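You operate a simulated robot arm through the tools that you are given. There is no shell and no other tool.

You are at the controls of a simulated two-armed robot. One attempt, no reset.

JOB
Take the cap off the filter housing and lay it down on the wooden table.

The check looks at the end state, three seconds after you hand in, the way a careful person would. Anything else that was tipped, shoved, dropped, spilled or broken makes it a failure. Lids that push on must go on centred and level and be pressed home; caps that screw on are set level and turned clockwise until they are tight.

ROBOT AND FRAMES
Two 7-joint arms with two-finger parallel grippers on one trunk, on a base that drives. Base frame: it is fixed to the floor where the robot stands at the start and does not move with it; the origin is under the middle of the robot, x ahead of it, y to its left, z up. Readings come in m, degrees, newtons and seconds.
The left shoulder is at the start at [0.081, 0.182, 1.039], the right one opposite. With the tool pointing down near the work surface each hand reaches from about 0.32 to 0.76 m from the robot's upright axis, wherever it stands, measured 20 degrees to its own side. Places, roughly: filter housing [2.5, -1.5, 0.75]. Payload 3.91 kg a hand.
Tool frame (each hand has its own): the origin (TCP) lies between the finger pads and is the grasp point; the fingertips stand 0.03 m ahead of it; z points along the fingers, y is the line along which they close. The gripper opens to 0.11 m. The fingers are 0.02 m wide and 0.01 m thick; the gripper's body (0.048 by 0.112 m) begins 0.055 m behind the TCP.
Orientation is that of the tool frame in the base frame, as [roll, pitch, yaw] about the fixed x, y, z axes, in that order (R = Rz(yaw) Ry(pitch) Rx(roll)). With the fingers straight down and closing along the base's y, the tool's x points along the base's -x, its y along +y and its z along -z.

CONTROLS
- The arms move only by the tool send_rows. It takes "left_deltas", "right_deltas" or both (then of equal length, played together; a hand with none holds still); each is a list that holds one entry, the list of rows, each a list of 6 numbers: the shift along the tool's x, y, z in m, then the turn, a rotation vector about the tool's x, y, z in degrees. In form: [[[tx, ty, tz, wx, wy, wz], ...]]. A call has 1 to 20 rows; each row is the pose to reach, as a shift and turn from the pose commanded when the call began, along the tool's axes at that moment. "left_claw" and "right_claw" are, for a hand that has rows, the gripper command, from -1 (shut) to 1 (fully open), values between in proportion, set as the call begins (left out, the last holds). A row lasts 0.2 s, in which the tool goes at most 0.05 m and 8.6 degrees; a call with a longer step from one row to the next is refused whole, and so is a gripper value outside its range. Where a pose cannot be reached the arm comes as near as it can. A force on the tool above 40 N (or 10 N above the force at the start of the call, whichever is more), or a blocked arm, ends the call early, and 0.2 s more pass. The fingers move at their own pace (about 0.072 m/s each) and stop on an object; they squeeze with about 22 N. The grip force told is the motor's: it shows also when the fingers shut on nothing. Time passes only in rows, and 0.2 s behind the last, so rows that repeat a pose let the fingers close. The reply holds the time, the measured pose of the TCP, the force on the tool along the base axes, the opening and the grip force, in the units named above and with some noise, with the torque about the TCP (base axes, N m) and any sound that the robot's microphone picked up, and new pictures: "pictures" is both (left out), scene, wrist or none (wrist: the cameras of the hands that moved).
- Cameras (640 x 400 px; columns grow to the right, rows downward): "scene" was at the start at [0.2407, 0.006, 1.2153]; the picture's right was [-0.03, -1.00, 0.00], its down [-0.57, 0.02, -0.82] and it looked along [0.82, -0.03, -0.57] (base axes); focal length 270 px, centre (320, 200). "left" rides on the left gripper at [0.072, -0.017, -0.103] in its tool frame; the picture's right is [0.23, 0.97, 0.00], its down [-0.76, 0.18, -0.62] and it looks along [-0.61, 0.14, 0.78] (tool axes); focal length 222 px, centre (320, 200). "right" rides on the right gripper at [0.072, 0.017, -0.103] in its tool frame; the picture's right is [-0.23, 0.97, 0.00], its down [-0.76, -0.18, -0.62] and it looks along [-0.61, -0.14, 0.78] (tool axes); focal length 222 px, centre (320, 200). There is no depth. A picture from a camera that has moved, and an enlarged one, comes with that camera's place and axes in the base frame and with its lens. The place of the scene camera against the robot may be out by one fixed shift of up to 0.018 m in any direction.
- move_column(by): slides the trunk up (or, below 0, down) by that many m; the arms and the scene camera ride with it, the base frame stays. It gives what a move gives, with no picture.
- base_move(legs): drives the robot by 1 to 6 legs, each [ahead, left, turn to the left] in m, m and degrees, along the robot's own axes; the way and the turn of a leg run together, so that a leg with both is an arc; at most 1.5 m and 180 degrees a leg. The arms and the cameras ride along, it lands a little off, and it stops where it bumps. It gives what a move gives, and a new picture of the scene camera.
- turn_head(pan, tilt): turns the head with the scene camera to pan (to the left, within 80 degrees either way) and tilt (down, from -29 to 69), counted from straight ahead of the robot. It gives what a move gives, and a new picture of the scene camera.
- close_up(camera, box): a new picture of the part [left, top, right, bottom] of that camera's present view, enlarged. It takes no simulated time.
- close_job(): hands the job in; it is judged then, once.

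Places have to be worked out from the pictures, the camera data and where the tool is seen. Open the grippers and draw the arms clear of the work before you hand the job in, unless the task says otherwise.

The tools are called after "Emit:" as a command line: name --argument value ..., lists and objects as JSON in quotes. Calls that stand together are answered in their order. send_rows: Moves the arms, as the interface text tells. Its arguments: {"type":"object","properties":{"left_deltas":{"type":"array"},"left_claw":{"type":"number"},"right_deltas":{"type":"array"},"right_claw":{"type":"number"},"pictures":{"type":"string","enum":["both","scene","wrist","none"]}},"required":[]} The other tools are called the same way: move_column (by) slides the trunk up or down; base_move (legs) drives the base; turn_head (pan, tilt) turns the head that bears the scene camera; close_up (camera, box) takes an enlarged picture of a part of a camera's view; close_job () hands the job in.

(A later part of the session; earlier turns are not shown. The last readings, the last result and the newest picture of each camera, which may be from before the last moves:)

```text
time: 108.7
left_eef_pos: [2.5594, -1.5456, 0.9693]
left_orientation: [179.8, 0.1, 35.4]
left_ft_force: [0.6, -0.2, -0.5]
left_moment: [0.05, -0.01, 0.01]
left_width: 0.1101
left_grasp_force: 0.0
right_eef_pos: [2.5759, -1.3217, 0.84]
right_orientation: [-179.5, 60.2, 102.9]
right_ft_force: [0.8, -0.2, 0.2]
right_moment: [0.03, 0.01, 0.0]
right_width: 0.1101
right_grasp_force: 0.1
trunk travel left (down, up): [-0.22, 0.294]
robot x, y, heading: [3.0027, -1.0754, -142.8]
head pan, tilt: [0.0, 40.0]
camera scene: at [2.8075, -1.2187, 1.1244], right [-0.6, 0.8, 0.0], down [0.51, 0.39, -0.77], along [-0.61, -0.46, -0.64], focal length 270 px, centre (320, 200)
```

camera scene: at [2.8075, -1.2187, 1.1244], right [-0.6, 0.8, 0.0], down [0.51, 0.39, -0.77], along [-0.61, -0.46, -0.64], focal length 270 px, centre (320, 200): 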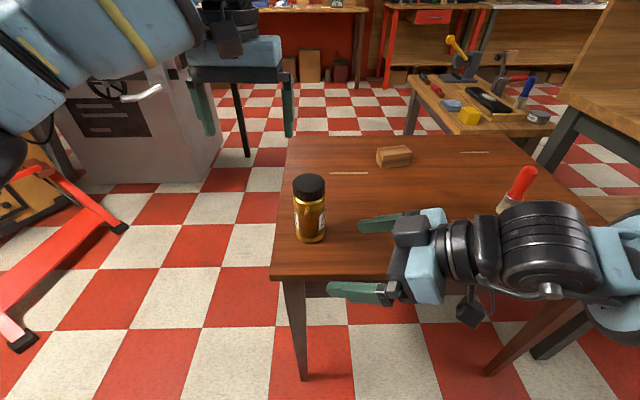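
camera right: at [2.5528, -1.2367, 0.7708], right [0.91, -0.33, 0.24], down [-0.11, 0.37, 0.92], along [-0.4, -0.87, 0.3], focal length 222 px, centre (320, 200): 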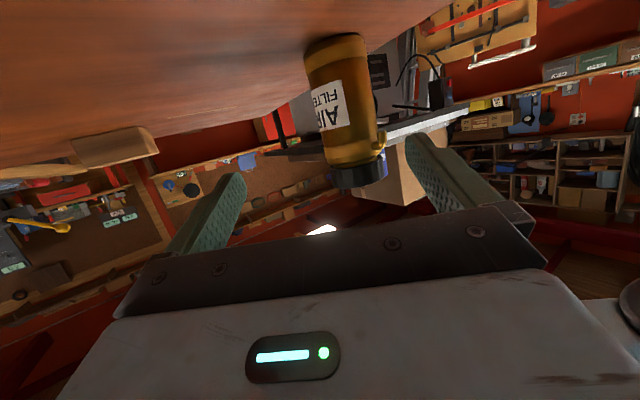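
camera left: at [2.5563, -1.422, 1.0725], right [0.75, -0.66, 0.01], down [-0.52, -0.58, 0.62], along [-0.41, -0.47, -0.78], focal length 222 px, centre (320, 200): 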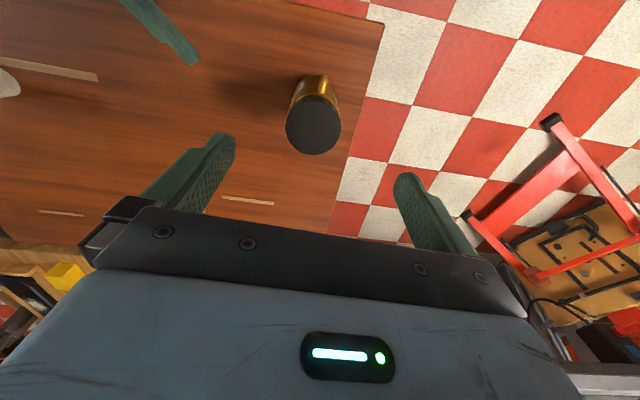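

The jar is now 0.65 ahead and about on my midline. I bring the right hand to its pre-grasp on the line to the body.

Emit:
send_rows --right_deltas '[[[0, -0.03, 0.01, 0, 0, 0], [0, -0.06, 0.02, 0, 0, 0], [0.0005, -0.09, 0.03, 0, 0, 0], [0.0008, -0.1144, 0.04, 0, 0, 0], [0.0008, -0.1144, 0.04, 0, 0, 0]]]'

Emit:
close_up --camera "scene" --box '[240, 140, 420, 280]'

```text
time: 109.9
left_eef_pos: [2.5596, -1.5451, 0.9702]
left_orientation: [179.7, 0.0, 35.5]
left_ft_force: [0.1, -0.4, 0.3]
left_moment: [0.04, 0.01, 0.03]
left_width: 0.11
left_grasp_force: 0.1
right_eef_pos: [2.4733, -1.3779, 0.82]
right_orientation: [-179.3, 60.2, 102.9]
right_ft_force: [0.4, -0.9, -0.3]
right_moment: [-0.04, -0.02, 0.0]
right_width: 0.1099
right_grasp_force: 0.1
trunk travel left (down, up): [-0.22, 0.294]
robot x, y, heading: [3.0036, -1.0703, -142.8]
head pan, tilt: [0.0, 40.0]
camera scene: at [2.8081, -1.2188, 1.1245], right [-0.6, 0.8, 0.0], down [0.51, 0.39, -0.77], along [-0.61, -0.46, -0.64], focal length 270 px, centre (320, 200)
camera right: at [2.4636, -1.2523, 0.8079], right [0.98, 0.1, 0.19], down [-0.2, 0.12, 0.97], along [0.07, -0.99, 0.14], focal length 222 px, centre (320, 200)
```

scene: 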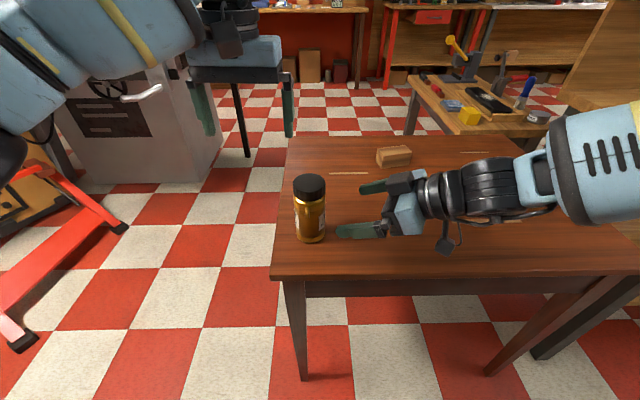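
right: 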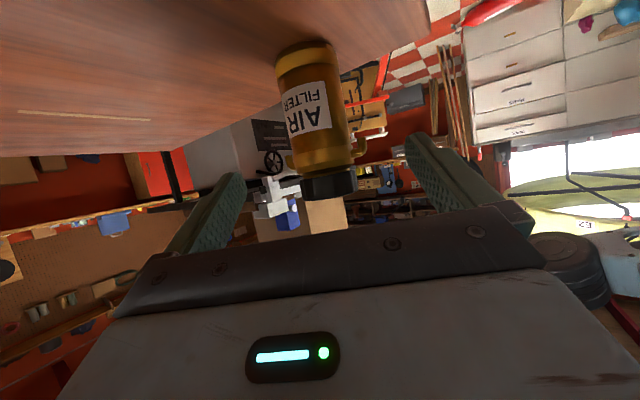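

```text
2.86 times, centred on (330, 210) of scene
camera zoom: at [2.8081, -1.2188, 1.1245], right [-0.6, 0.8, 0.0], down [0.51, 0.39, -0.77], along [-0.61, -0.46, -0.64], focal length 770 px, centre (291, 171)
```

zoom: 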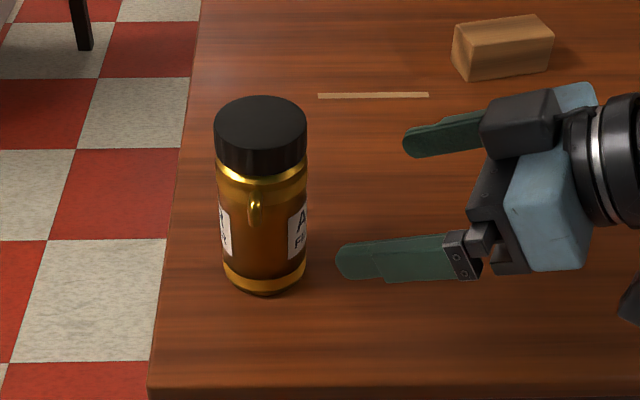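

Before closing I want a better look at the small gold nub on the jar's side, so that no finger presses on it.

Emit:
close_up --camera "right" --box '[230, 20, 430, 220]'

Emit:
close_up --camera "left" --box '[160, 0, 400, 200]'

```text
2.00 times, centred on (330, 120) of right
camera zoom: at [2.4636, -1.2523, 0.8079], right [0.98, 0.1, 0.19], down [-0.2, 0.12, 0.97], along [0.07, -0.99, 0.14], focal length 444 px, centre (300, 360)
```

zoom: 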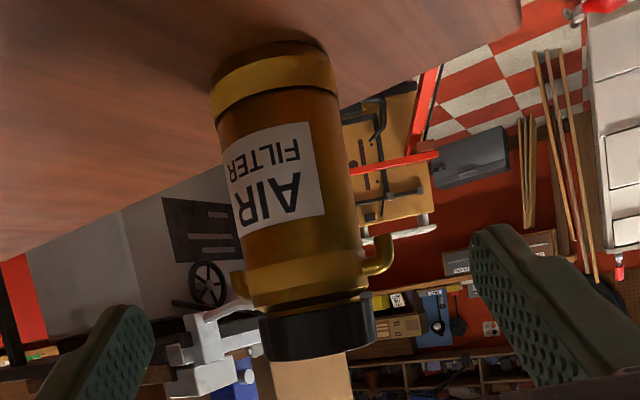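

```text
2.00 times, centred on (280, 100) of left
camera zoom: at [2.6083, -1.4887, 1.0731], right [0.75, -0.66, 0.01], down [-0.52, -0.58, 0.62], along [-0.41, -0.47, -0.78], focal length 444 px, centre (400, 400)
```

zoom: 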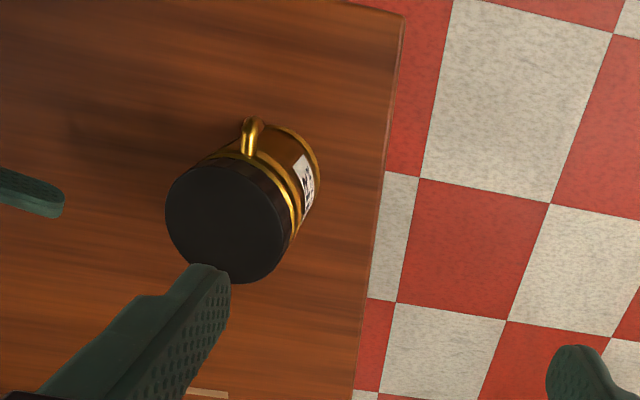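

The jar has two small hose ports, one facing me and one opposite, so the pads must sit between them. I swing the right hand 27° so its pads will land well clear of both ports.

Emit:
send_rows --right_deltas '[[[-0.001, 0.0115, 0.003, 5.9, 0, 3.3], [-0.002, 0.023, 0.006, 11.7, 0, 6.7], [-0.003, 0.0345, 0.01, 17.6, 0.1, 10], [-0.004, 0.0457, 0.0128, 23.4, 0.1, 13.4], [-0.004, 0.0457, 0.0128, 23.4, 0.1, 13.4]]]'

Emit:
close_up --camera "scene" --box '[240, 140, 420, 280]'

```text
time: 111.1
left_eef_pos: [2.5579, -1.544, 0.9695]
left_orientation: [179.6, 0.1, 35.5]
left_ft_force: [0.0, 0.9, 0.1]
left_moment: [0.01, 0.03, 0.01]
left_width: 0.11
left_grasp_force: 0.0
right_eef_pos: [2.519, -1.3803, 0.8161]
right_orientation: [-179.7, 60.2, 75.7]
right_ft_force: [-0.6, -0.9, -0.7]
right_moment: [-0.04, 0.03, 0.0]
right_width: 0.11
right_grasp_force: 0.0
trunk travel left (down, up): [-0.22, 0.294]
robot x, y, heading: [3.0016, -1.0725, -143.1]
head pan, tilt: [0.0, 40.0]
camera scene: at [2.8071, -1.2183, 1.1244], right [-0.6, 0.8, 0.0], down [0.51, 0.39, -0.77], along [-0.61, -0.46, -0.64], focal length 270 px, centre (320, 200)
camera right: at [2.5684, -1.263, 0.804], right [0.91, -0.36, 0.19], down [-0.13, 0.2, 0.97], along [-0.39, -0.91, 0.14], focal length 222 px, centre (320, 200)
```

scene: 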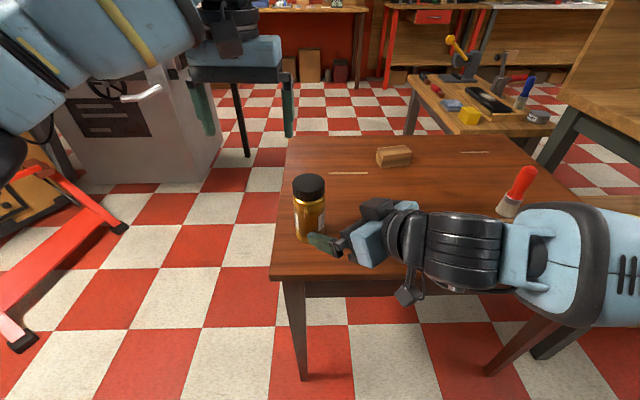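
right: 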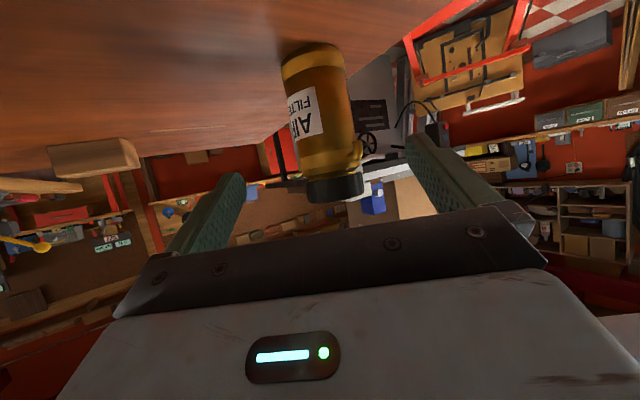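

```text
2.86 times, centred on (330, 210) of scene
camera zoom: at [2.8071, -1.2183, 1.1244], right [-0.6, 0.8, 0.0], down [0.51, 0.39, -0.77], along [-0.61, -0.46, -0.64], focal length 770 px, centre (291, 171)
```

zoom: 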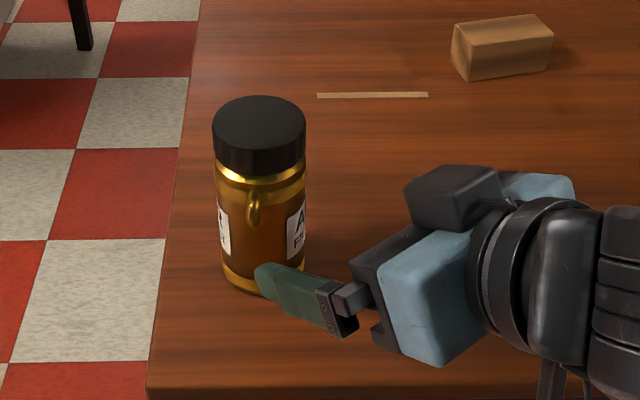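

The alignment looks right. I advance the right hand 0.11 m along its axis onto the body.

Emit:
send_rows --right_deltas '[[[0, 0.0007, 0.022, 0, 0, 0], [0, 0.0014, 0.044, 0, 0, 0], [0, 0.0021, 0.066, 0, 0, 0], [0, 0.0028, 0.088, 0, 0, 0], [0, 0.0035, 0.108, 0, 0, 0], [0, 0.0035, 0.108, 0, 0, 0]]]'

Emit:
close_up --camera "scene" --box '[240, 140, 420, 280]'

```text
time: 112.5
left_eef_pos: [2.5591, -1.5449, 0.9694]
left_orientation: [179.6, 0.0, 35.4]
left_ft_force: [-0.3, -0.1, 0.4]
left_moment: [0.0, -0.03, 0.02]
left_width: 0.1103
left_grasp_force: 0.1
right_eef_pos: [2.5011, -1.4729, 0.7638]
right_orientation: [-179.5, 60.1, 75.9]
right_ft_force: [0.2, -0.3, 0.8]
right_moment: [0.02, -0.02, 0.01]
right_width: 0.1101
right_grasp_force: 0.0
trunk travel left (down, up): [-0.22, 0.294]
robot x, y, heading: [3.0026, -1.0755, -142.7]
head pan, tilt: [0.0, 40.0]
camera scene: at [2.8073, -1.2183, 1.1244], right [-0.6, 0.8, 0.0], down [0.51, 0.39, -0.77], along [-0.61, -0.46, -0.64], focal length 270 px, centre (320, 200)
camera right: at [2.55, -1.3559, 0.7505], right [0.92, -0.35, 0.19], down [-0.13, 0.2, 0.97], along [-0.38, -0.91, 0.14], focal length 222 px, centre (320, 200)
```

scene: 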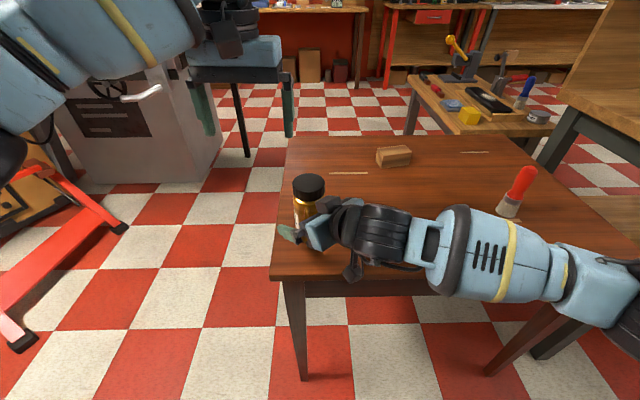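
right: 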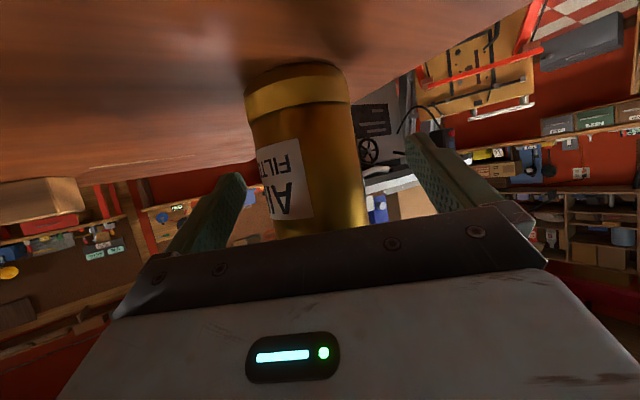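

```text
2.86 times, centred on (330, 210) of scene
camera zoom: at [2.8073, -1.2183, 1.1244], right [-0.6, 0.8, 0.0], down [0.51, 0.39, -0.77], along [-0.61, -0.46, -0.64], focal length 770 px, centre (291, 171)
```

zoom: 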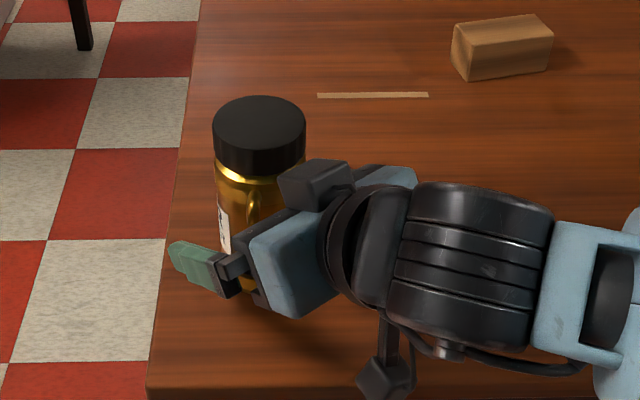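

The jar is about 4 mm off the finger centre, so I correct sideways slightly and then close the right gripper.

Emit:
send_rows --right_deltas '[[[0, -0.004, 0, 0, 0, 0], [0, -0.004, 0, 0, 0, 0]]]' --pictures "none"

Emit:
send_rows --right_deltas '[[[0, 0, 0, 0, 0, 0], [0, 0, 0, 0, 0, 0], [0, 0, 0, 0, 0, 0], [0, 0, 0, 0, 0, 0], [0, 0, 0, 0, 0, 0]]]' --right_claw -1

Emit:
close_up --camera "scene" --box '[240, 140, 420, 280]'

```text
time: 113.1
left_eef_pos: [2.5591, -1.5452, 0.9696]
left_orientation: [179.6, 0.1, 35.3]
left_ft_force: [-0.2, 0.6, -0.1]
left_moment: [0.0, 0.01, 0.01]
left_width: 0.11
left_grasp_force: 0.1
right_eef_pos: [2.4967, -1.4736, 0.762]
right_orientation: [-179.4, 60.2, 75.8]
right_ft_force: [0.3, 0.0, 0.7]
right_moment: [0.0, -0.02, 0.0]
right_width: 0.1102
right_grasp_force: 0.1
trunk travel left (down, up): [-0.22, 0.294]
robot x, y, heading: [3.0047, -1.0734, -143.0]
head pan, tilt: [0.0, 40.0]
```

```text
time: 114.3
left_eef_pos: [2.5596, -1.5447, 0.9708]
left_orientation: [179.6, -0.1, 35.4]
left_ft_force: [0.4, -1.3, 0.6]
left_moment: [0.01, 0.02, 0.0]
left_width: 0.1101
left_grasp_force: 0.1
right_eef_pos: [2.4963, -1.4733, 0.764]
right_orientation: [-179.5, 60.2, 75.9]
right_ft_force: [-1.0, -0.2, 0.7]
right_moment: [-0.04, -0.08, -0.01]
right_width: 0.0607
right_grasp_force: 21.6
trunk travel left (down, up): [-0.22, 0.294]
robot x, y, heading: [3.0038, -1.0739, -142.9]
head pan, tilt: [0.0, 40.0]
camera scene: at [2.8072, -1.2184, 1.1244], right [-0.6, 0.8, 0.0], down [0.51, 0.39, -0.77], along [-0.61, -0.46, -0.64], focal length 270 px, centre (320, 200)
camera right: at [2.5451, -1.3558, 0.7508], right [0.91, -0.35, 0.19], down [-0.13, 0.2, 0.97], along [-0.38, -0.91, 0.14], focal length 222 px, centre (320, 200)
```

scene: 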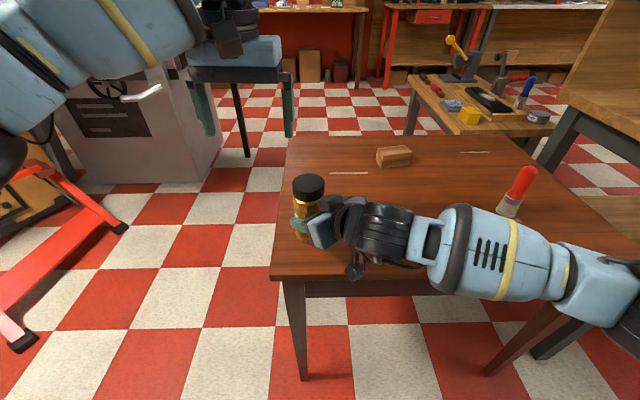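
right: 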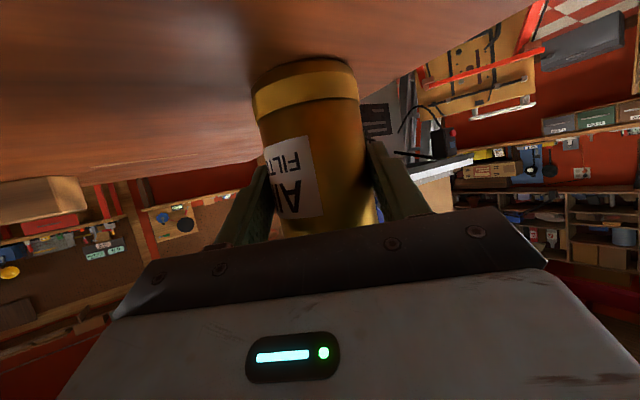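

```text
2.86 times, centred on (330, 210) of scene
camera zoom: at [2.8072, -1.2184, 1.1244], right [-0.6, 0.8, 0.0], down [0.51, 0.39, -0.77], along [-0.61, -0.46, -0.64], focal length 770 px, centre (291, 171)
```

zoom: 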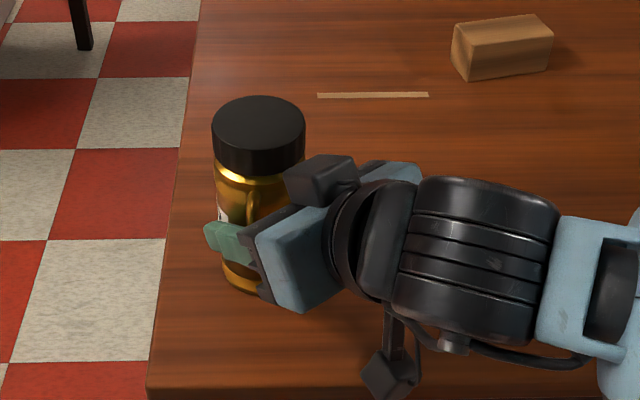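

The body is firmly held by the right hand and the jar didn't move. Now the left hand goes sideways to above the cap axis, z≈0.93.

Emit:
send_rows --left_deltas '[[[-0.006, -0.03, 0, 0, 0, 0], [-0.012, -0.06, 0, 0, 0, 0], [-0.0178, -0.0883, 0, 0, 0, 0], [-0.0178, -0.0883, 0.04, 0, 0, 0], [-0.0178, -0.0883, 0.04, 0, 0, 0]]]' --left_claw 1

Emit:
close_up --camera "left" --box '[160, 20, 480, 220]'

```text
time: 115.5
left_eef_pos: [2.4928, -1.484, 0.929]
left_orientation: [179.6, 0.0, 35.5]
left_ft_force: [0.5, 0.7, 0.7]
left_moment: [0.0, 0.0, 0.01]
left_width: 0.1101
left_grasp_force: 0.1
right_eef_pos: [2.4956, -1.474, 0.7635]
right_orientation: [-179.5, 60.3, 75.9]
right_ft_force: [-0.7, 2.3, 2.6]
right_moment: [0.02, -0.16, 0.06]
right_width: 0.0605
right_grasp_force: 22.0
trunk travel left (down, up): [-0.22, 0.294]
robot x, y, heading: [3.0043, -1.0755, -143.0]
head pan, tilt: [0.0, 40.0]
camera scene: at [2.8073, -1.2182, 1.1245], right [-0.6, 0.8, 0.0], down [0.51, 0.39, -0.77], along [-0.61, -0.46, -0.64], focal length 270 px, centre (320, 200)
camera left: at [2.5419, -1.4273, 1.0321], right [0.75, -0.66, 0.01], down [-0.52, -0.58, 0.62], along [-0.41, -0.47, -0.78], focal length 222 px, centre (320, 200)
```

scene: 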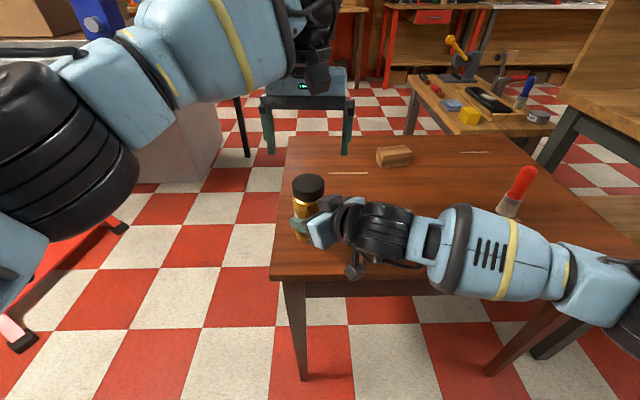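
left: 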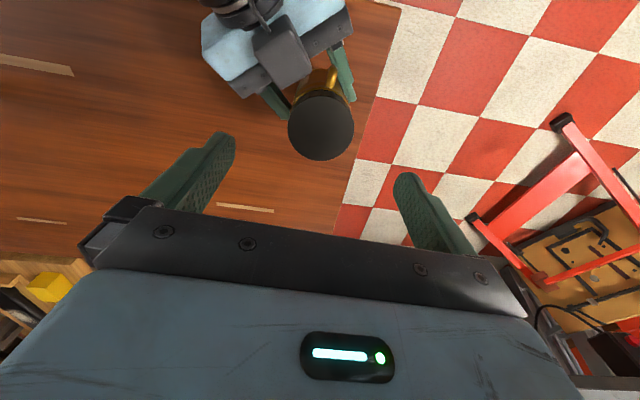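

```text
2.00 times, centred on (320, 120) of left
camera zoom: at [2.5419, -1.4273, 1.0321], right [0.75, -0.66, 0.01], down [-0.52, -0.58, 0.62], along [-0.41, -0.47, -0.78], focal length 444 px, centre (320, 360)
```

zoom: 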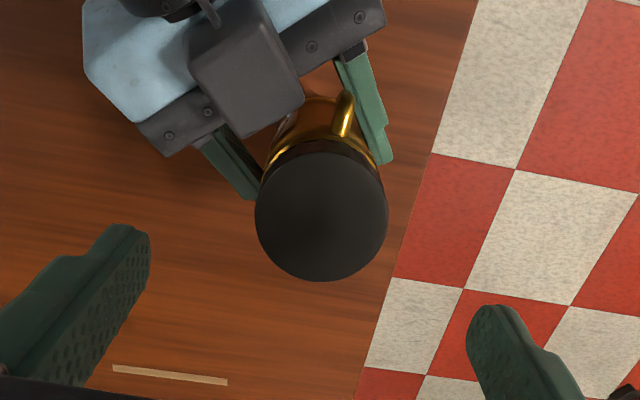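

The left camera confirms the cap centre at (2.492, -1.484), right under the left TCP, Ø 0.060. I turn 10° clockwise and lower the open fingers around the cap.

Emit:
send_rows --left_deltas '[[[0, 0, 0.015, 0, 0, 5], [0, 0, 0.03, 0, 0, 10], [0, 0, 0.045, 0, 0, 10], [0, 0, 0.06, 0, 0, 10], [0, 0, 0.075, 0, 0, 10], [0, 0, 0.085, 0, 0, 10], [0, 0, 0.091, 0, 0, 10], [0, 0, 0.091, 0, 0, 10]]]'

Emit:
close_up --camera "scene" --box '[240, 130, 420, 270]'

```text
time: 117.3
left_eef_pos: [2.493, -1.4841, 0.841]
left_orientation: [179.9, 0.3, 25.4]
left_ft_force: [4.5, 1.2, 37.6]
left_moment: [2.36, 0.62, -0.3]
left_width: 0.1097
left_grasp_force: 0.0
right_eef_pos: [2.4965, -1.4711, 0.7598]
right_orientation: [-179.8, 59.8, 75.5]
right_ft_force: [-4.9, -5.6, -19.0]
right_moment: [-2.24, -1.46, 0.12]
right_width: 0.0605
right_grasp_force: 22.0
trunk travel left (down, up): [-0.22, 0.294]
robot x, y, heading: [3.0044, -1.0755, -143.2]
head pan, tilt: [0.0, 40.0]
camera scene: at [2.808, -1.218, 1.1247], right [-0.6, 0.8, 0.0], down [0.51, 0.39, -0.77], along [-0.61, -0.46, -0.64], focal length 270 px, centre (320, 200)
camera left: at [2.5508, -1.4373, 0.9447], right [0.62, -0.78, 0.0], down [-0.61, -0.48, 0.63], along [-0.49, -0.39, -0.78], focal length 222 px, centre (320, 200)
```

scene: 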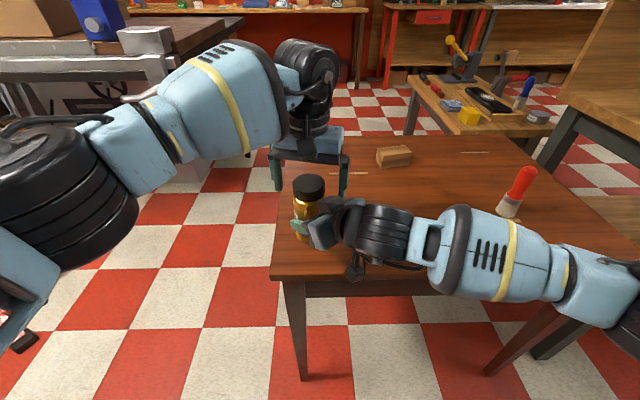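
left: 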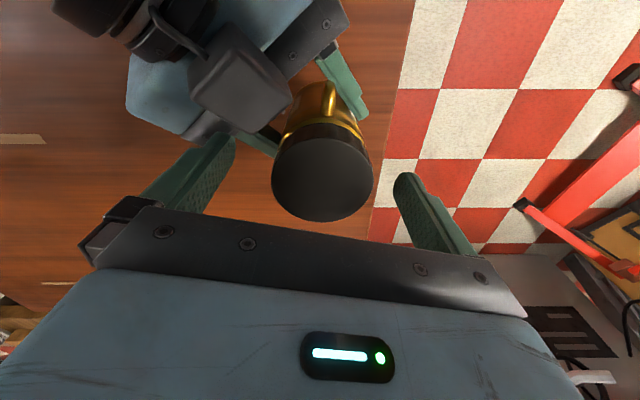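

```text
2.86 times, centred on (330, 200) of scene
camera zoom: at [2.808, -1.218, 1.1247], right [-0.6, 0.8, 0.0], down [0.51, 0.39, -0.77], along [-0.61, -0.46, -0.64], focal length 770 px, centre (291, 200)
```

zoom: 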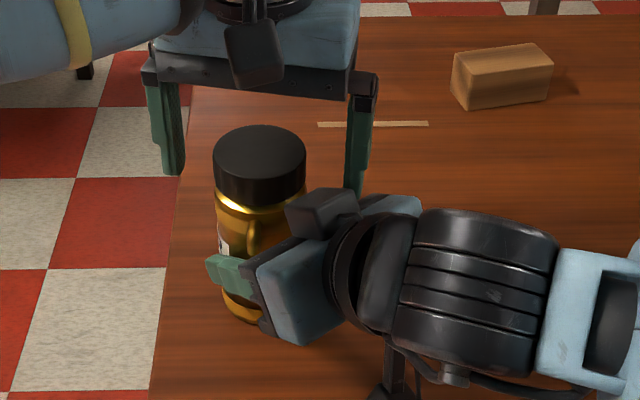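

The open left finger pressed on the right gripper's body (37 N). I lift straight back up at once.

Emit:
send_rows --left_deltas '[[[0, 0, -0.02, 0, 0, 0], [0, 0, -0.05, 0, 0, 0], [0, 0, -0.07, 0, 0, 0], [0, 0, -0.07, 0, 0, 0]]]'

Emit:
close_up --camera "scene" --box '[240, 130, 420, 270]'

```text
time: 118.3
left_eef_pos: [2.4958, -1.4821, 0.9065]
left_orientation: [179.6, -0.1, 25.4]
left_ft_force: [0.1, 0.0, 0.0]
left_moment: [-0.01, -0.01, -0.01]
left_width: 0.1101
left_grasp_force: 0.1
right_eef_pos: [2.4957, -1.4728, 0.764]
right_orientation: [-179.6, 60.4, 76.0]
right_ft_force: [0.0, 0.8, -0.7]
right_moment: [0.12, -0.03, 0.05]
right_width: 0.0605
right_grasp_force: 22.4
trunk travel left (down, up): [-0.22, 0.294]
robot x, y, heading: [3.0029, -1.0764, -142.9]
head pan, tilt: [0.0, 40.0]
camera scene: at [2.8071, -1.2185, 1.1244], right [-0.6, 0.8, 0.0], down [0.51, 0.39, -0.77], along [-0.61, -0.46, -0.64], focal length 270 px, centre (320, 200)
camera left: at [2.5522, -1.4362, 1.0104], right [0.62, -0.78, 0.01], down [-0.61, -0.48, 0.62], along [-0.48, -0.39, -0.78], focal length 222 px, centre (320, 200)
```

scene: 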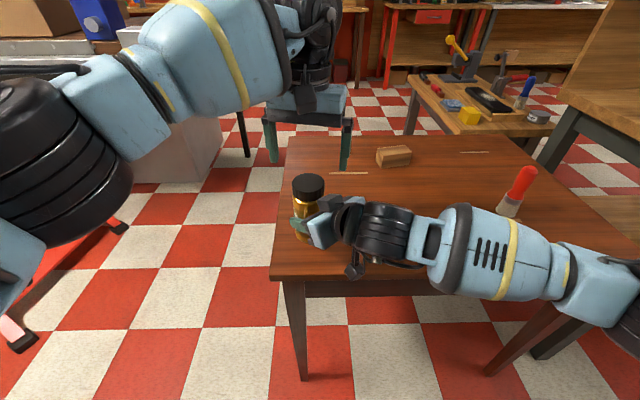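
left: 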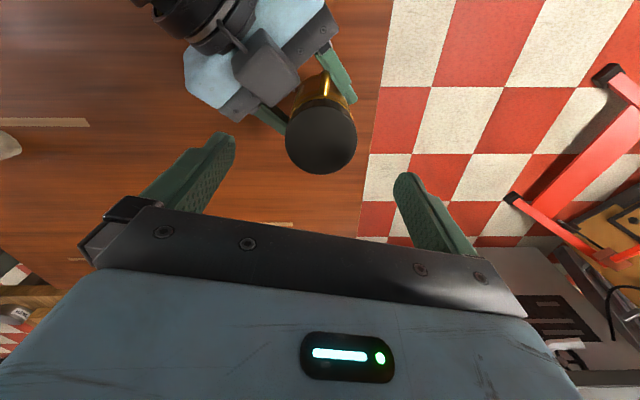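

```text
2.86 times, centred on (330, 200) of scene
camera zoom: at [2.8071, -1.2185, 1.1244], right [-0.6, 0.8, 0.0], down [0.51, 0.39, -0.77], along [-0.61, -0.46, -0.64], focal length 770 px, centre (291, 200)
```

zoom: 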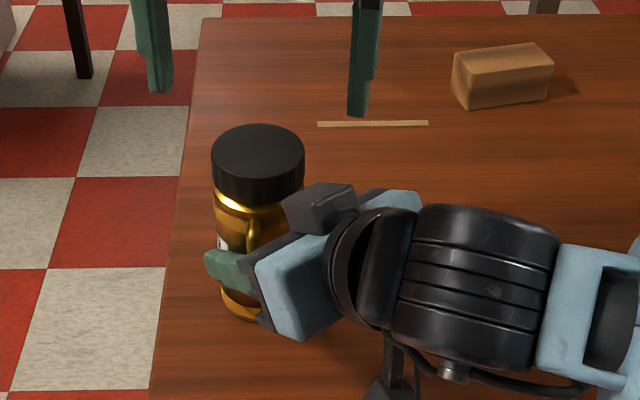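

The jar is unchanged. I narrow the left opening to 0.08 m and turn to an angle away from the right hand before going down again.

Emit:
send_rows --left_deltas '[[[-0.001, 0, 0, 0, 0, -7], [-0.002, 0, 0, 0, 0, -14], [-0.003, 0, 0, 0, 0, -21], [-0.003, 0, 0, 0, 0, -27], [-0.003, 0, 0, 0, 0, -27]]]' --left_claw 0.4545 --pictures "wrist"

Emit:
close_up --camera "left" --box '[160, 20, 480, 220]'

```text
time: 119.5
left_eef_pos: [2.4905, -1.4845, 0.9068]
left_orientation: [179.8, 0.1, 52.4]
left_ft_force: [0.4, -0.2, -0.3]
left_moment: [0.0, 0.03, -0.01]
left_width: 0.0799
left_grasp_force: 0.1
right_eef_pos: [2.4972, -1.4737, 0.7629]
right_orientation: [-179.5, 60.4, 76.0]
right_ft_force: [-0.8, -0.7, 2.6]
right_moment: [0.01, -0.07, 0.02]
right_width: 0.0604
right_grasp_force: 21.2
trunk travel left (down, up): [-0.22, 0.294]
robot x, y, heading: [3.0033, -1.0751, -143.2]
head pan, tilt: [0.0, 40.0]
camera left: at [2.5211, -1.4158, 1.0107], right [0.91, -0.41, 0.01], down [-0.32, -0.71, 0.63], along [-0.25, -0.57, -0.78], focal length 222 px, centre (320, 200)
```

left: 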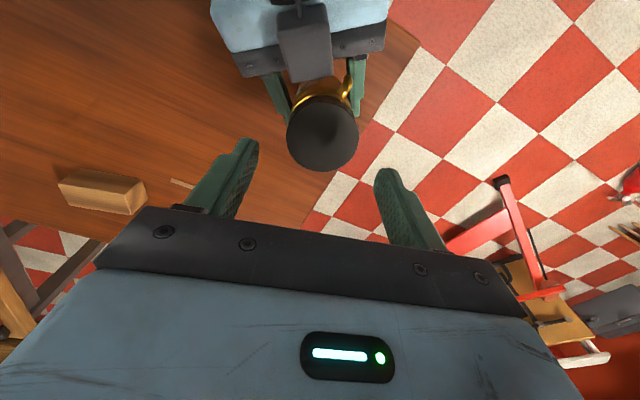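

```text
2.00 times, centred on (320, 120) of left
camera zoom: at [2.5211, -1.4158, 1.0107], right [0.91, -0.41, 0.01], down [-0.32, -0.71, 0.63], along [-0.25, -0.57, -0.78], focal length 444 px, centre (320, 360)
```

zoom: 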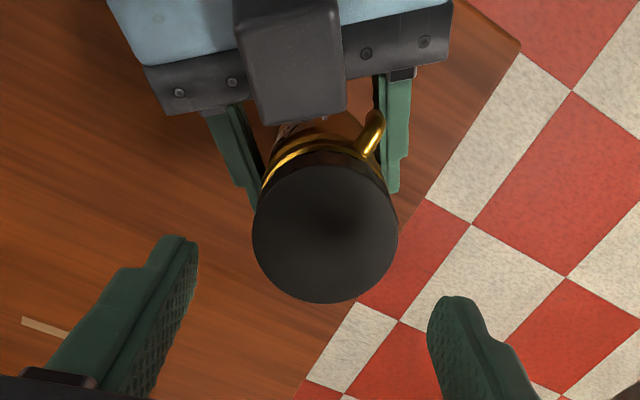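

The cap lies centred between the fingers and clear of the right hand. I lower the left hand to the cap (TCP z≈0.84).

Emit:
send_rows --left_deltas '[[[0.002, 0, 0.015, 0, 0, 0], [0.002, 0, 0.03, 0, 0, 0], [0.002, 0, 0.045, 0, 0, 0], [0.002, 0, 0.055, 0, 0, 0], [0.002, 0, 0.062, 0, 0, 0], [0.002, 0, 0.067, 0, 0, 0], [0.002, 0, 0.067, 0, 0, 0]]]'

Emit:
close_up --camera "scene" --box '[240, 130, 420, 270]'

```text
time: 121.1
left_eef_pos: [2.4926, -1.4847, 0.8411]
left_orientation: [179.7, 0.1, 52.4]
left_ft_force: [0.2, -0.5, -0.1]
left_moment: [0.01, 0.0, 0.0]
left_width: 0.0799
left_grasp_force: 0.0
right_eef_pos: [2.4955, -1.4731, 0.7642]
right_orientation: [-179.6, 60.3, 76.0]
right_ft_force: [-0.4, -1.2, 3.9]
right_moment: [0.03, -0.09, -0.01]
right_width: 0.0604
right_grasp_force: 21.8
trunk travel left (down, up): [-0.22, 0.294]
robot x, y, heading: [3.0064, -1.0751, -142.8]
head pan, tilt: [0.0, 40.0]
camera scene: at [2.8074, -1.2183, 1.1245], right [-0.6, 0.8, 0.0], down [0.51, 0.39, -0.77], along [-0.61, -0.46, -0.64], focal length 270 px, centre (320, 200)
camera left: at [2.5222, -1.4164, 0.944], right [0.91, -0.41, 0.01], down [-0.33, -0.71, 0.63], along [-0.26, -0.57, -0.78], focal length 222 px, centre (320, 200)
```

scene: 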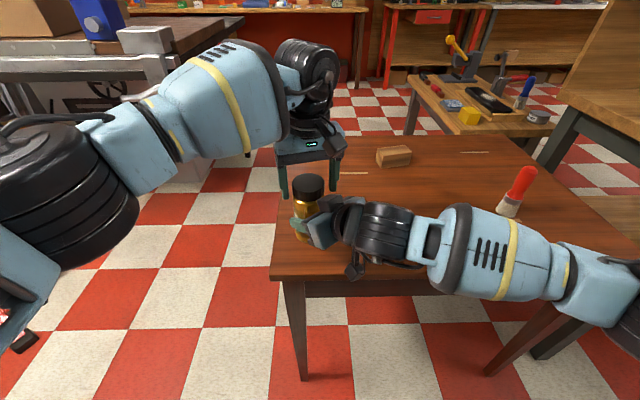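
left: 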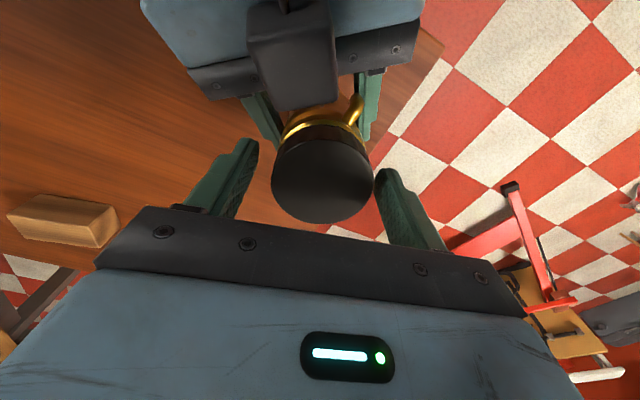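

```text
2.86 times, centred on (330, 200) of scene
camera zoom: at [2.8074, -1.2183, 1.1245], right [-0.6, 0.8, 0.0], down [0.51, 0.39, -0.77], along [-0.61, -0.46, -0.64], focal length 770 px, centre (291, 200)
```

zoom: 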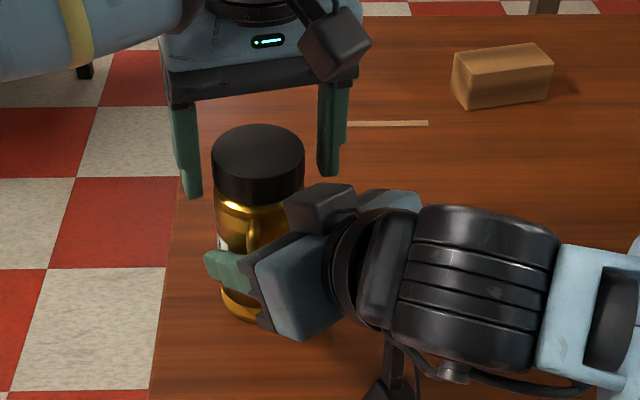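

The fingers flank the cap with no contact. I close the left gripper on it.

Emit:
send_rows --left_deltas '[[[0, 0, 0, 0, 0, 0], [0, 0, 0, 0, 0, 0], [0, 0, 0, 0, 0, 0], [0, 0, 0, 0, 0, 0]]]' --left_claw -1

Emit:
close_up --camera "scene" --box '[240, 130, 420, 270]'

```text
time: 122.1
left_eef_pos: [2.4937, -1.4873, 0.8409]
left_orientation: [179.7, 0.1, 52.4]
left_ft_force: [8.7, -6.6, -0.7]
left_moment: [-0.12, -0.32, -0.04]
left_width: 0.0604
left_grasp_force: 22.1
right_eef_pos: [2.4964, -1.4728, 0.7631]
right_orientation: [-179.4, 60.2, 75.9]
right_ft_force: [-4.8, 4.5, 3.9]
right_moment: [-0.34, -0.66, -0.18]
right_width: 0.0605
right_grasp_force: 21.1
trunk travel left (down, up): [-0.22, 0.294]
robot x, y, heading: [2.9999, -1.0766, -143.1]
head pan, tilt: [0.0, 40.0]
camera scene: at [2.8077, -1.2184, 1.1245], right [-0.6, 0.8, 0.0], down [0.51, 0.39, -0.77], along [-0.61, -0.46, -0.64], focal length 270 px, centre (320, 200)
camera left: at [2.5226, -1.417, 0.944], right [0.91, -0.41, 0.01], down [-0.33, -0.71, 0.63], along [-0.25, -0.57, -0.78], focal length 222 px, centre (320, 200)
```

scene: 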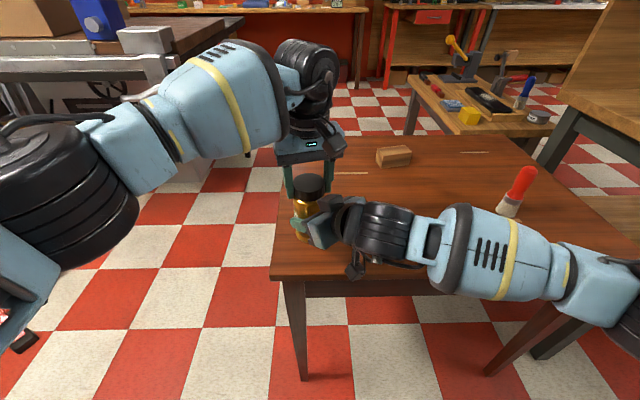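
left: 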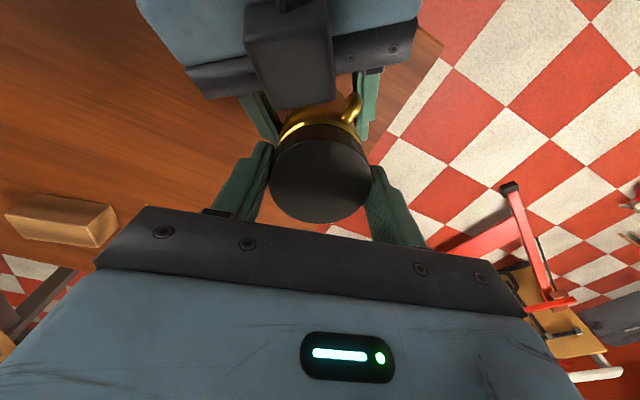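

```text
2.86 times, centred on (330, 200) of scene
camera zoom: at [2.8077, -1.2184, 1.1245], right [-0.6, 0.8, 0.0], down [0.51, 0.39, -0.77], along [-0.61, -0.46, -0.64], focal length 770 px, centre (291, 200)
```

zoom: 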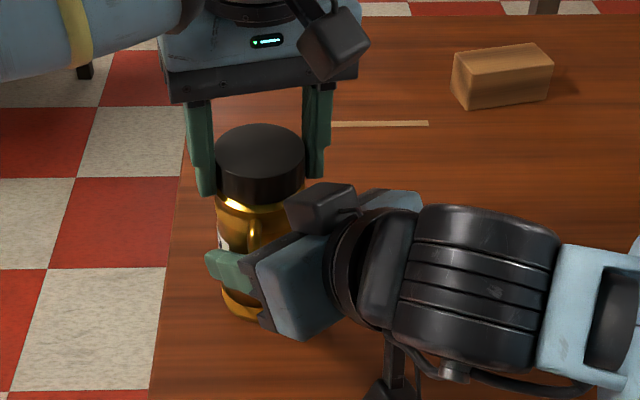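

Both grips hold (0.060 m each), with a slight sideways preload that I relieve by 2.5 mm. Then I twist the cap anticlockwise by 75°.

Emit:
send_rows --left_deltas '[[[0, 0.0025, 0, 0, 0, 0], [0, 0.0025, 0, 0, 0, 0]]]' --pictures "none"

Emit:
send_rows --left_deltas '[[[0, 0, 0, 0, 0, -7.5], [0, 0, 0, 0, 0, -15], [0, 0, 0, 0, 0, -22.5], [0, 0, 0, 0, 0, -30], [0, 0, 0, 0, 0, -30]]]'

Emit:
close_up --camera "scene" --box '[240, 130, 420, 270]'

```text
time: 122.7
left_eef_pos: [2.4948, -1.486, 0.8402]
left_orientation: [179.8, 0.2, 52.5]
left_ft_force: [-6.4, -9.4, -1.0]
left_moment: [-0.45, 0.19, 0.03]
left_width: 0.0603
left_grasp_force: 21.7
right_eef_pos: [2.4976, -1.4733, 0.7635]
right_orientation: [-179.5, 60.1, 76.0]
right_ft_force: [2.8, 8.3, 6.5]
right_moment: [-0.25, 0.29, 0.05]
right_width: 0.0606
right_grasp_force: 21.7
trunk travel left (down, up): [-0.22, 0.294]
robot x, y, heading: [3.0014, -1.0737, -142.9]
head pan, tilt: [0.0, 40.0]
```

```text
time: 123.9
left_eef_pos: [2.4939, -1.4847, 0.8428]
left_orientation: [179.9, 0.2, 82.5]
left_ft_force: [-2.6, 5.7, 3.6]
left_moment: [0.15, 0.01, -0.26]
left_width: 0.0606
left_grasp_force: 21.9
right_eef_pos: [2.4968, -1.4733, 0.7627]
right_orientation: [-179.5, 60.2, 75.9]
right_ft_force: [3.1, -5.8, -2.3]
right_moment: [0.38, -0.02, 0.31]
right_width: 0.06
right_grasp_force: 21.8
trunk travel left (down, up): [-0.22, 0.294]
robot x, y, heading: [3.0017, -1.0759, -142.5]
head pan, tilt: [0.0, 40.0]
camera scene: at [2.8074, -1.2184, 1.1245], right [-0.6, 0.8, 0.0], down [0.51, 0.39, -0.77], along [-0.61, -0.46, -0.64], focal length 270 px, centre (320, 200)
camera left: at [2.4862, -1.4098, 0.9447], right [1.0, 0.1, 0.0], down [0.08, -0.78, 0.63], along [0.06, -0.62, -0.78], focal length 222 px, centre (320, 200)
```

scene: 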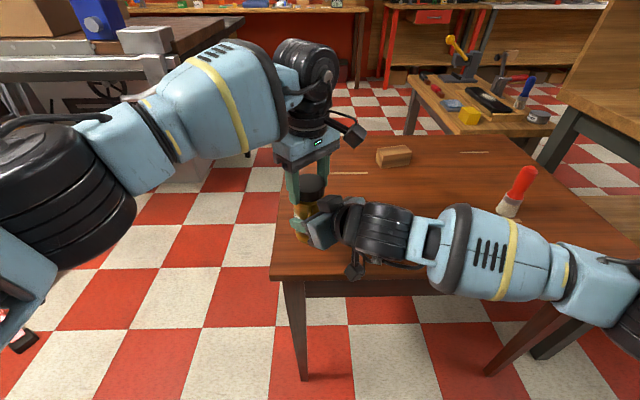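
left: 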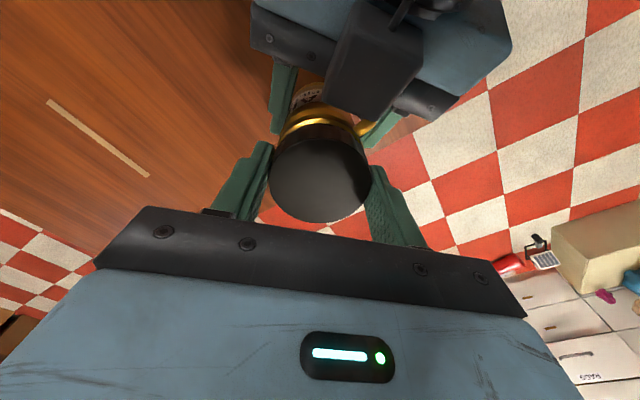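

```text
2.86 times, centred on (330, 200) of scene
camera zoom: at [2.8074, -1.2184, 1.1245], right [-0.6, 0.8, 0.0], down [0.51, 0.39, -0.77], along [-0.61, -0.46, -0.64], focal length 770 px, centre (291, 200)
```

zoom: 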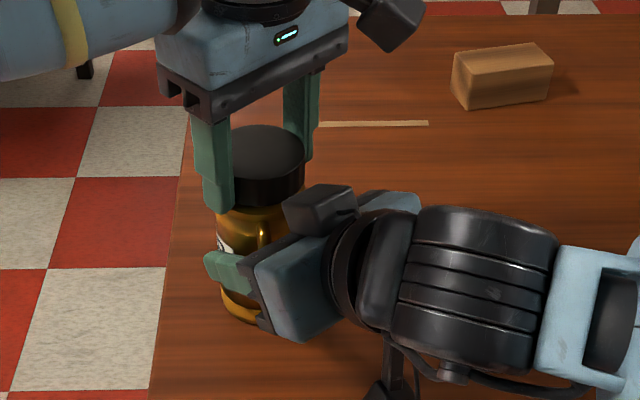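

The cap turned 30° with little torque; the jar body seems to have rotated only slightly. I continue twisting 45° more.

Emit:
send_rows --left_deltas '[[[0, 0, 0, 0, 0, -7.5], [0, 0, 0, 0, 0, -15], [0, 0, 0, 0, 0, -22.5], [0, 0, 0, 0, 0, -30], [0, 0, 0, 0, 0, -37.5], [0, 0, 0, 0, 0, -45], [0, 0, 0, 0, 0, -45]]]'

Emit:
close_up --camera "scene" --box '[240, 130, 420, 270]'

```text
time: 125.5
left_eef_pos: [2.4935, -1.4859, 0.8407]
left_orientation: [-179.9, 0.3, 127.6]
left_ft_force: [-13.4, -2.5, 0.3]
left_moment: [-0.14, 0.69, -0.34]
left_width: 0.0602
left_grasp_force: 22.0
right_eef_pos: [2.4969, -1.4733, 0.7633]
right_orientation: [-179.6, 60.3, 75.9]
right_ft_force: [13.6, 2.9, -3.4]
right_moment: [0.05, 0.37, 0.44]
right_width: 0.0596
right_grasp_force: 21.5
trunk travel left (down, up): [-0.22, 0.294]
robot x, y, heading: [3.006, -1.0757, -143.0]
head pan, tilt: [0.0, 40.0]
camera scene: at [2.8071, -1.2186, 1.1244], right [-0.6, 0.8, 0.0], down [0.51, 0.39, -0.77], along [-0.61, -0.46, -0.64], focal length 270 px, centre (320, 200)
camera left: at [2.436, -1.4374, 0.9438], right [0.63, 0.77, 0.0], down [0.6, -0.49, 0.63], along [0.48, -0.4, -0.78], focal length 222 px, centre (320, 200)
```

scene: 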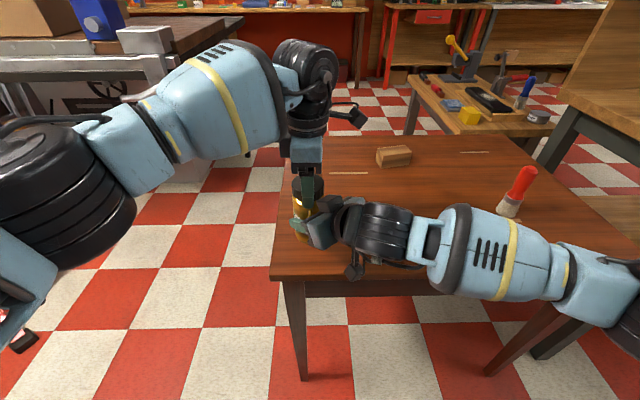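
left: 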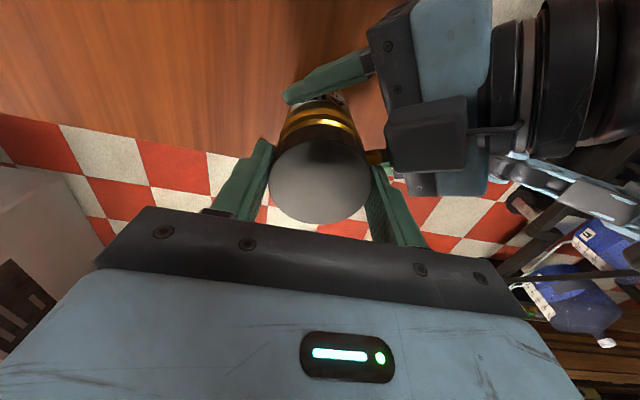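

```text
2.86 times, centred on (330, 200) of scene
camera zoom: at [2.8071, -1.2186, 1.1244], right [-0.6, 0.8, 0.0], down [0.51, 0.39, -0.77], along [-0.61, -0.46, -0.64], focal length 770 px, centre (291, 200)
```

zoom: 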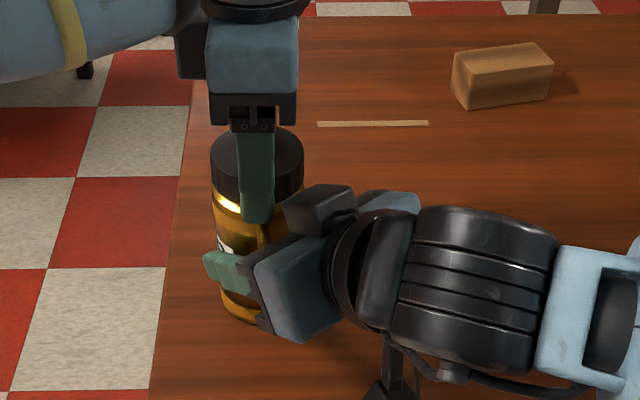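

The port still faces the same way, so the body held and the cap turned 75° against it. I open slightly, rotate back and regrip for another turn.

Emit:
send_rows --left_deltas '[[[0, 0, 0, 0, 0, 0], [0, 0, 0, 0, 0, 0], [0, 0, 0, 0, 0, 7.5], [0, 0, 0, 0, 0, 15], [0, 0, 0, 0, 0, 22.5], [0, 0, 0, 0, 0, 30], [0, 0, 0, 0, 0, 37.5], [0, 0, 0, 0, 0, 45], [0, 0, 0, 0, 0, 52.5], [0, 0, 0, 0, 0, 60], [0, 0, 0, 0, 0, 67.5], [0, 0, 0, 0, 0, 75], [0, 0, 0, 0, 0, 80], [0, 0, 0, 0, 0, 80]]]' --left_claw 0.2727

Emit:
close_up --camera "scene" --box '[240, 130, 420, 270]'

```text
time: 128.5
left_eef_pos: [2.4944, -1.4854, 0.8406]
left_orientation: [179.7, 0.1, 47.3]
left_ft_force: [-1.0, -0.5, 0.8]
left_moment: [0.0, -0.01, 0.02]
left_width: 0.0698
left_grasp_force: 0.0
right_eef_pos: [2.4956, -1.4726, 0.7625]
right_orientation: [-179.5, 60.1, 75.8]
right_ft_force: [-1.2, -0.1, -3.6]
right_moment: [0.03, -0.01, -0.02]
right_width: 0.0597
right_grasp_force: 21.6
trunk travel left (down, up): [-0.22, 0.294]
robot x, y, heading: [2.9996, -1.0748, -143.0]
head pan, tilt: [0.0, 40.0]
camera scene: at [2.807, -1.2186, 1.1243], right [-0.6, 0.8, 0.0], down [0.51, 0.39, -0.77], along [-0.61, -0.46, -0.64], focal length 270 px, centre (320, 200)
camera left: at [2.5305, -1.4197, 0.944], right [0.87, -0.49, 0.01], down [-0.39, -0.68, 0.63], along [-0.3, -0.55, -0.78], focal length 222 px, centre (320, 200)
```

scene: 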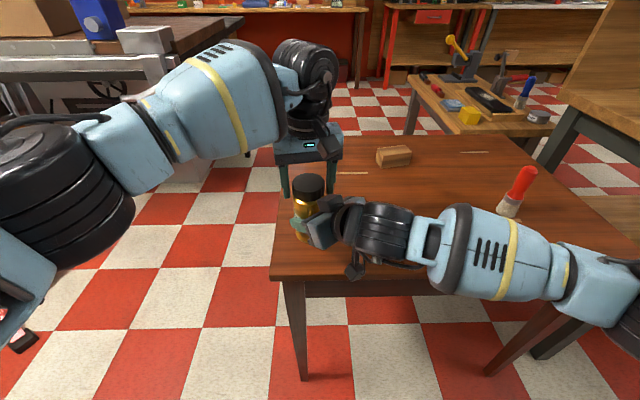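
left: 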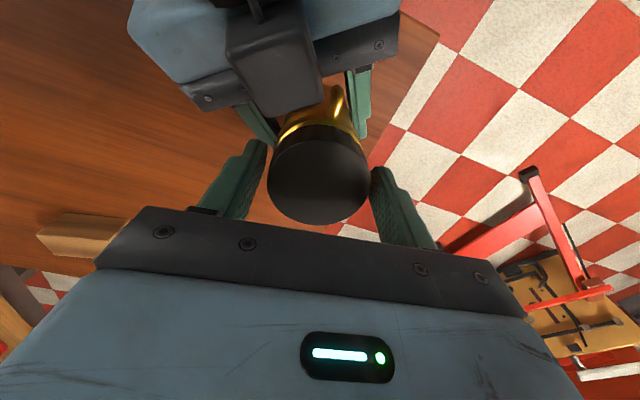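

```text
2.86 times, centred on (330, 200) of scene
camera zoom: at [2.807, -1.2186, 1.1243], right [-0.6, 0.8, 0.0], down [0.51, 0.39, -0.77], along [-0.61, -0.46, -0.64], focal length 770 px, centre (291, 200)
```

zoom: 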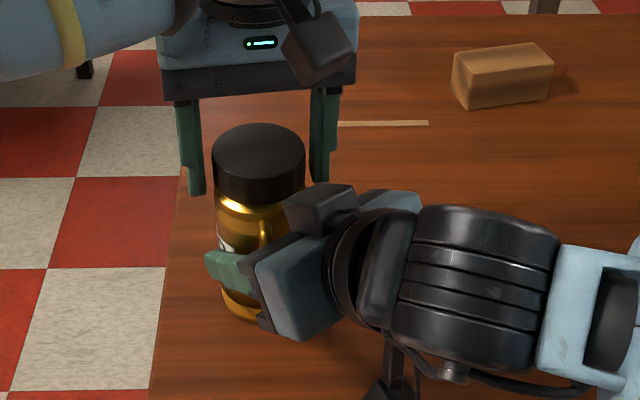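

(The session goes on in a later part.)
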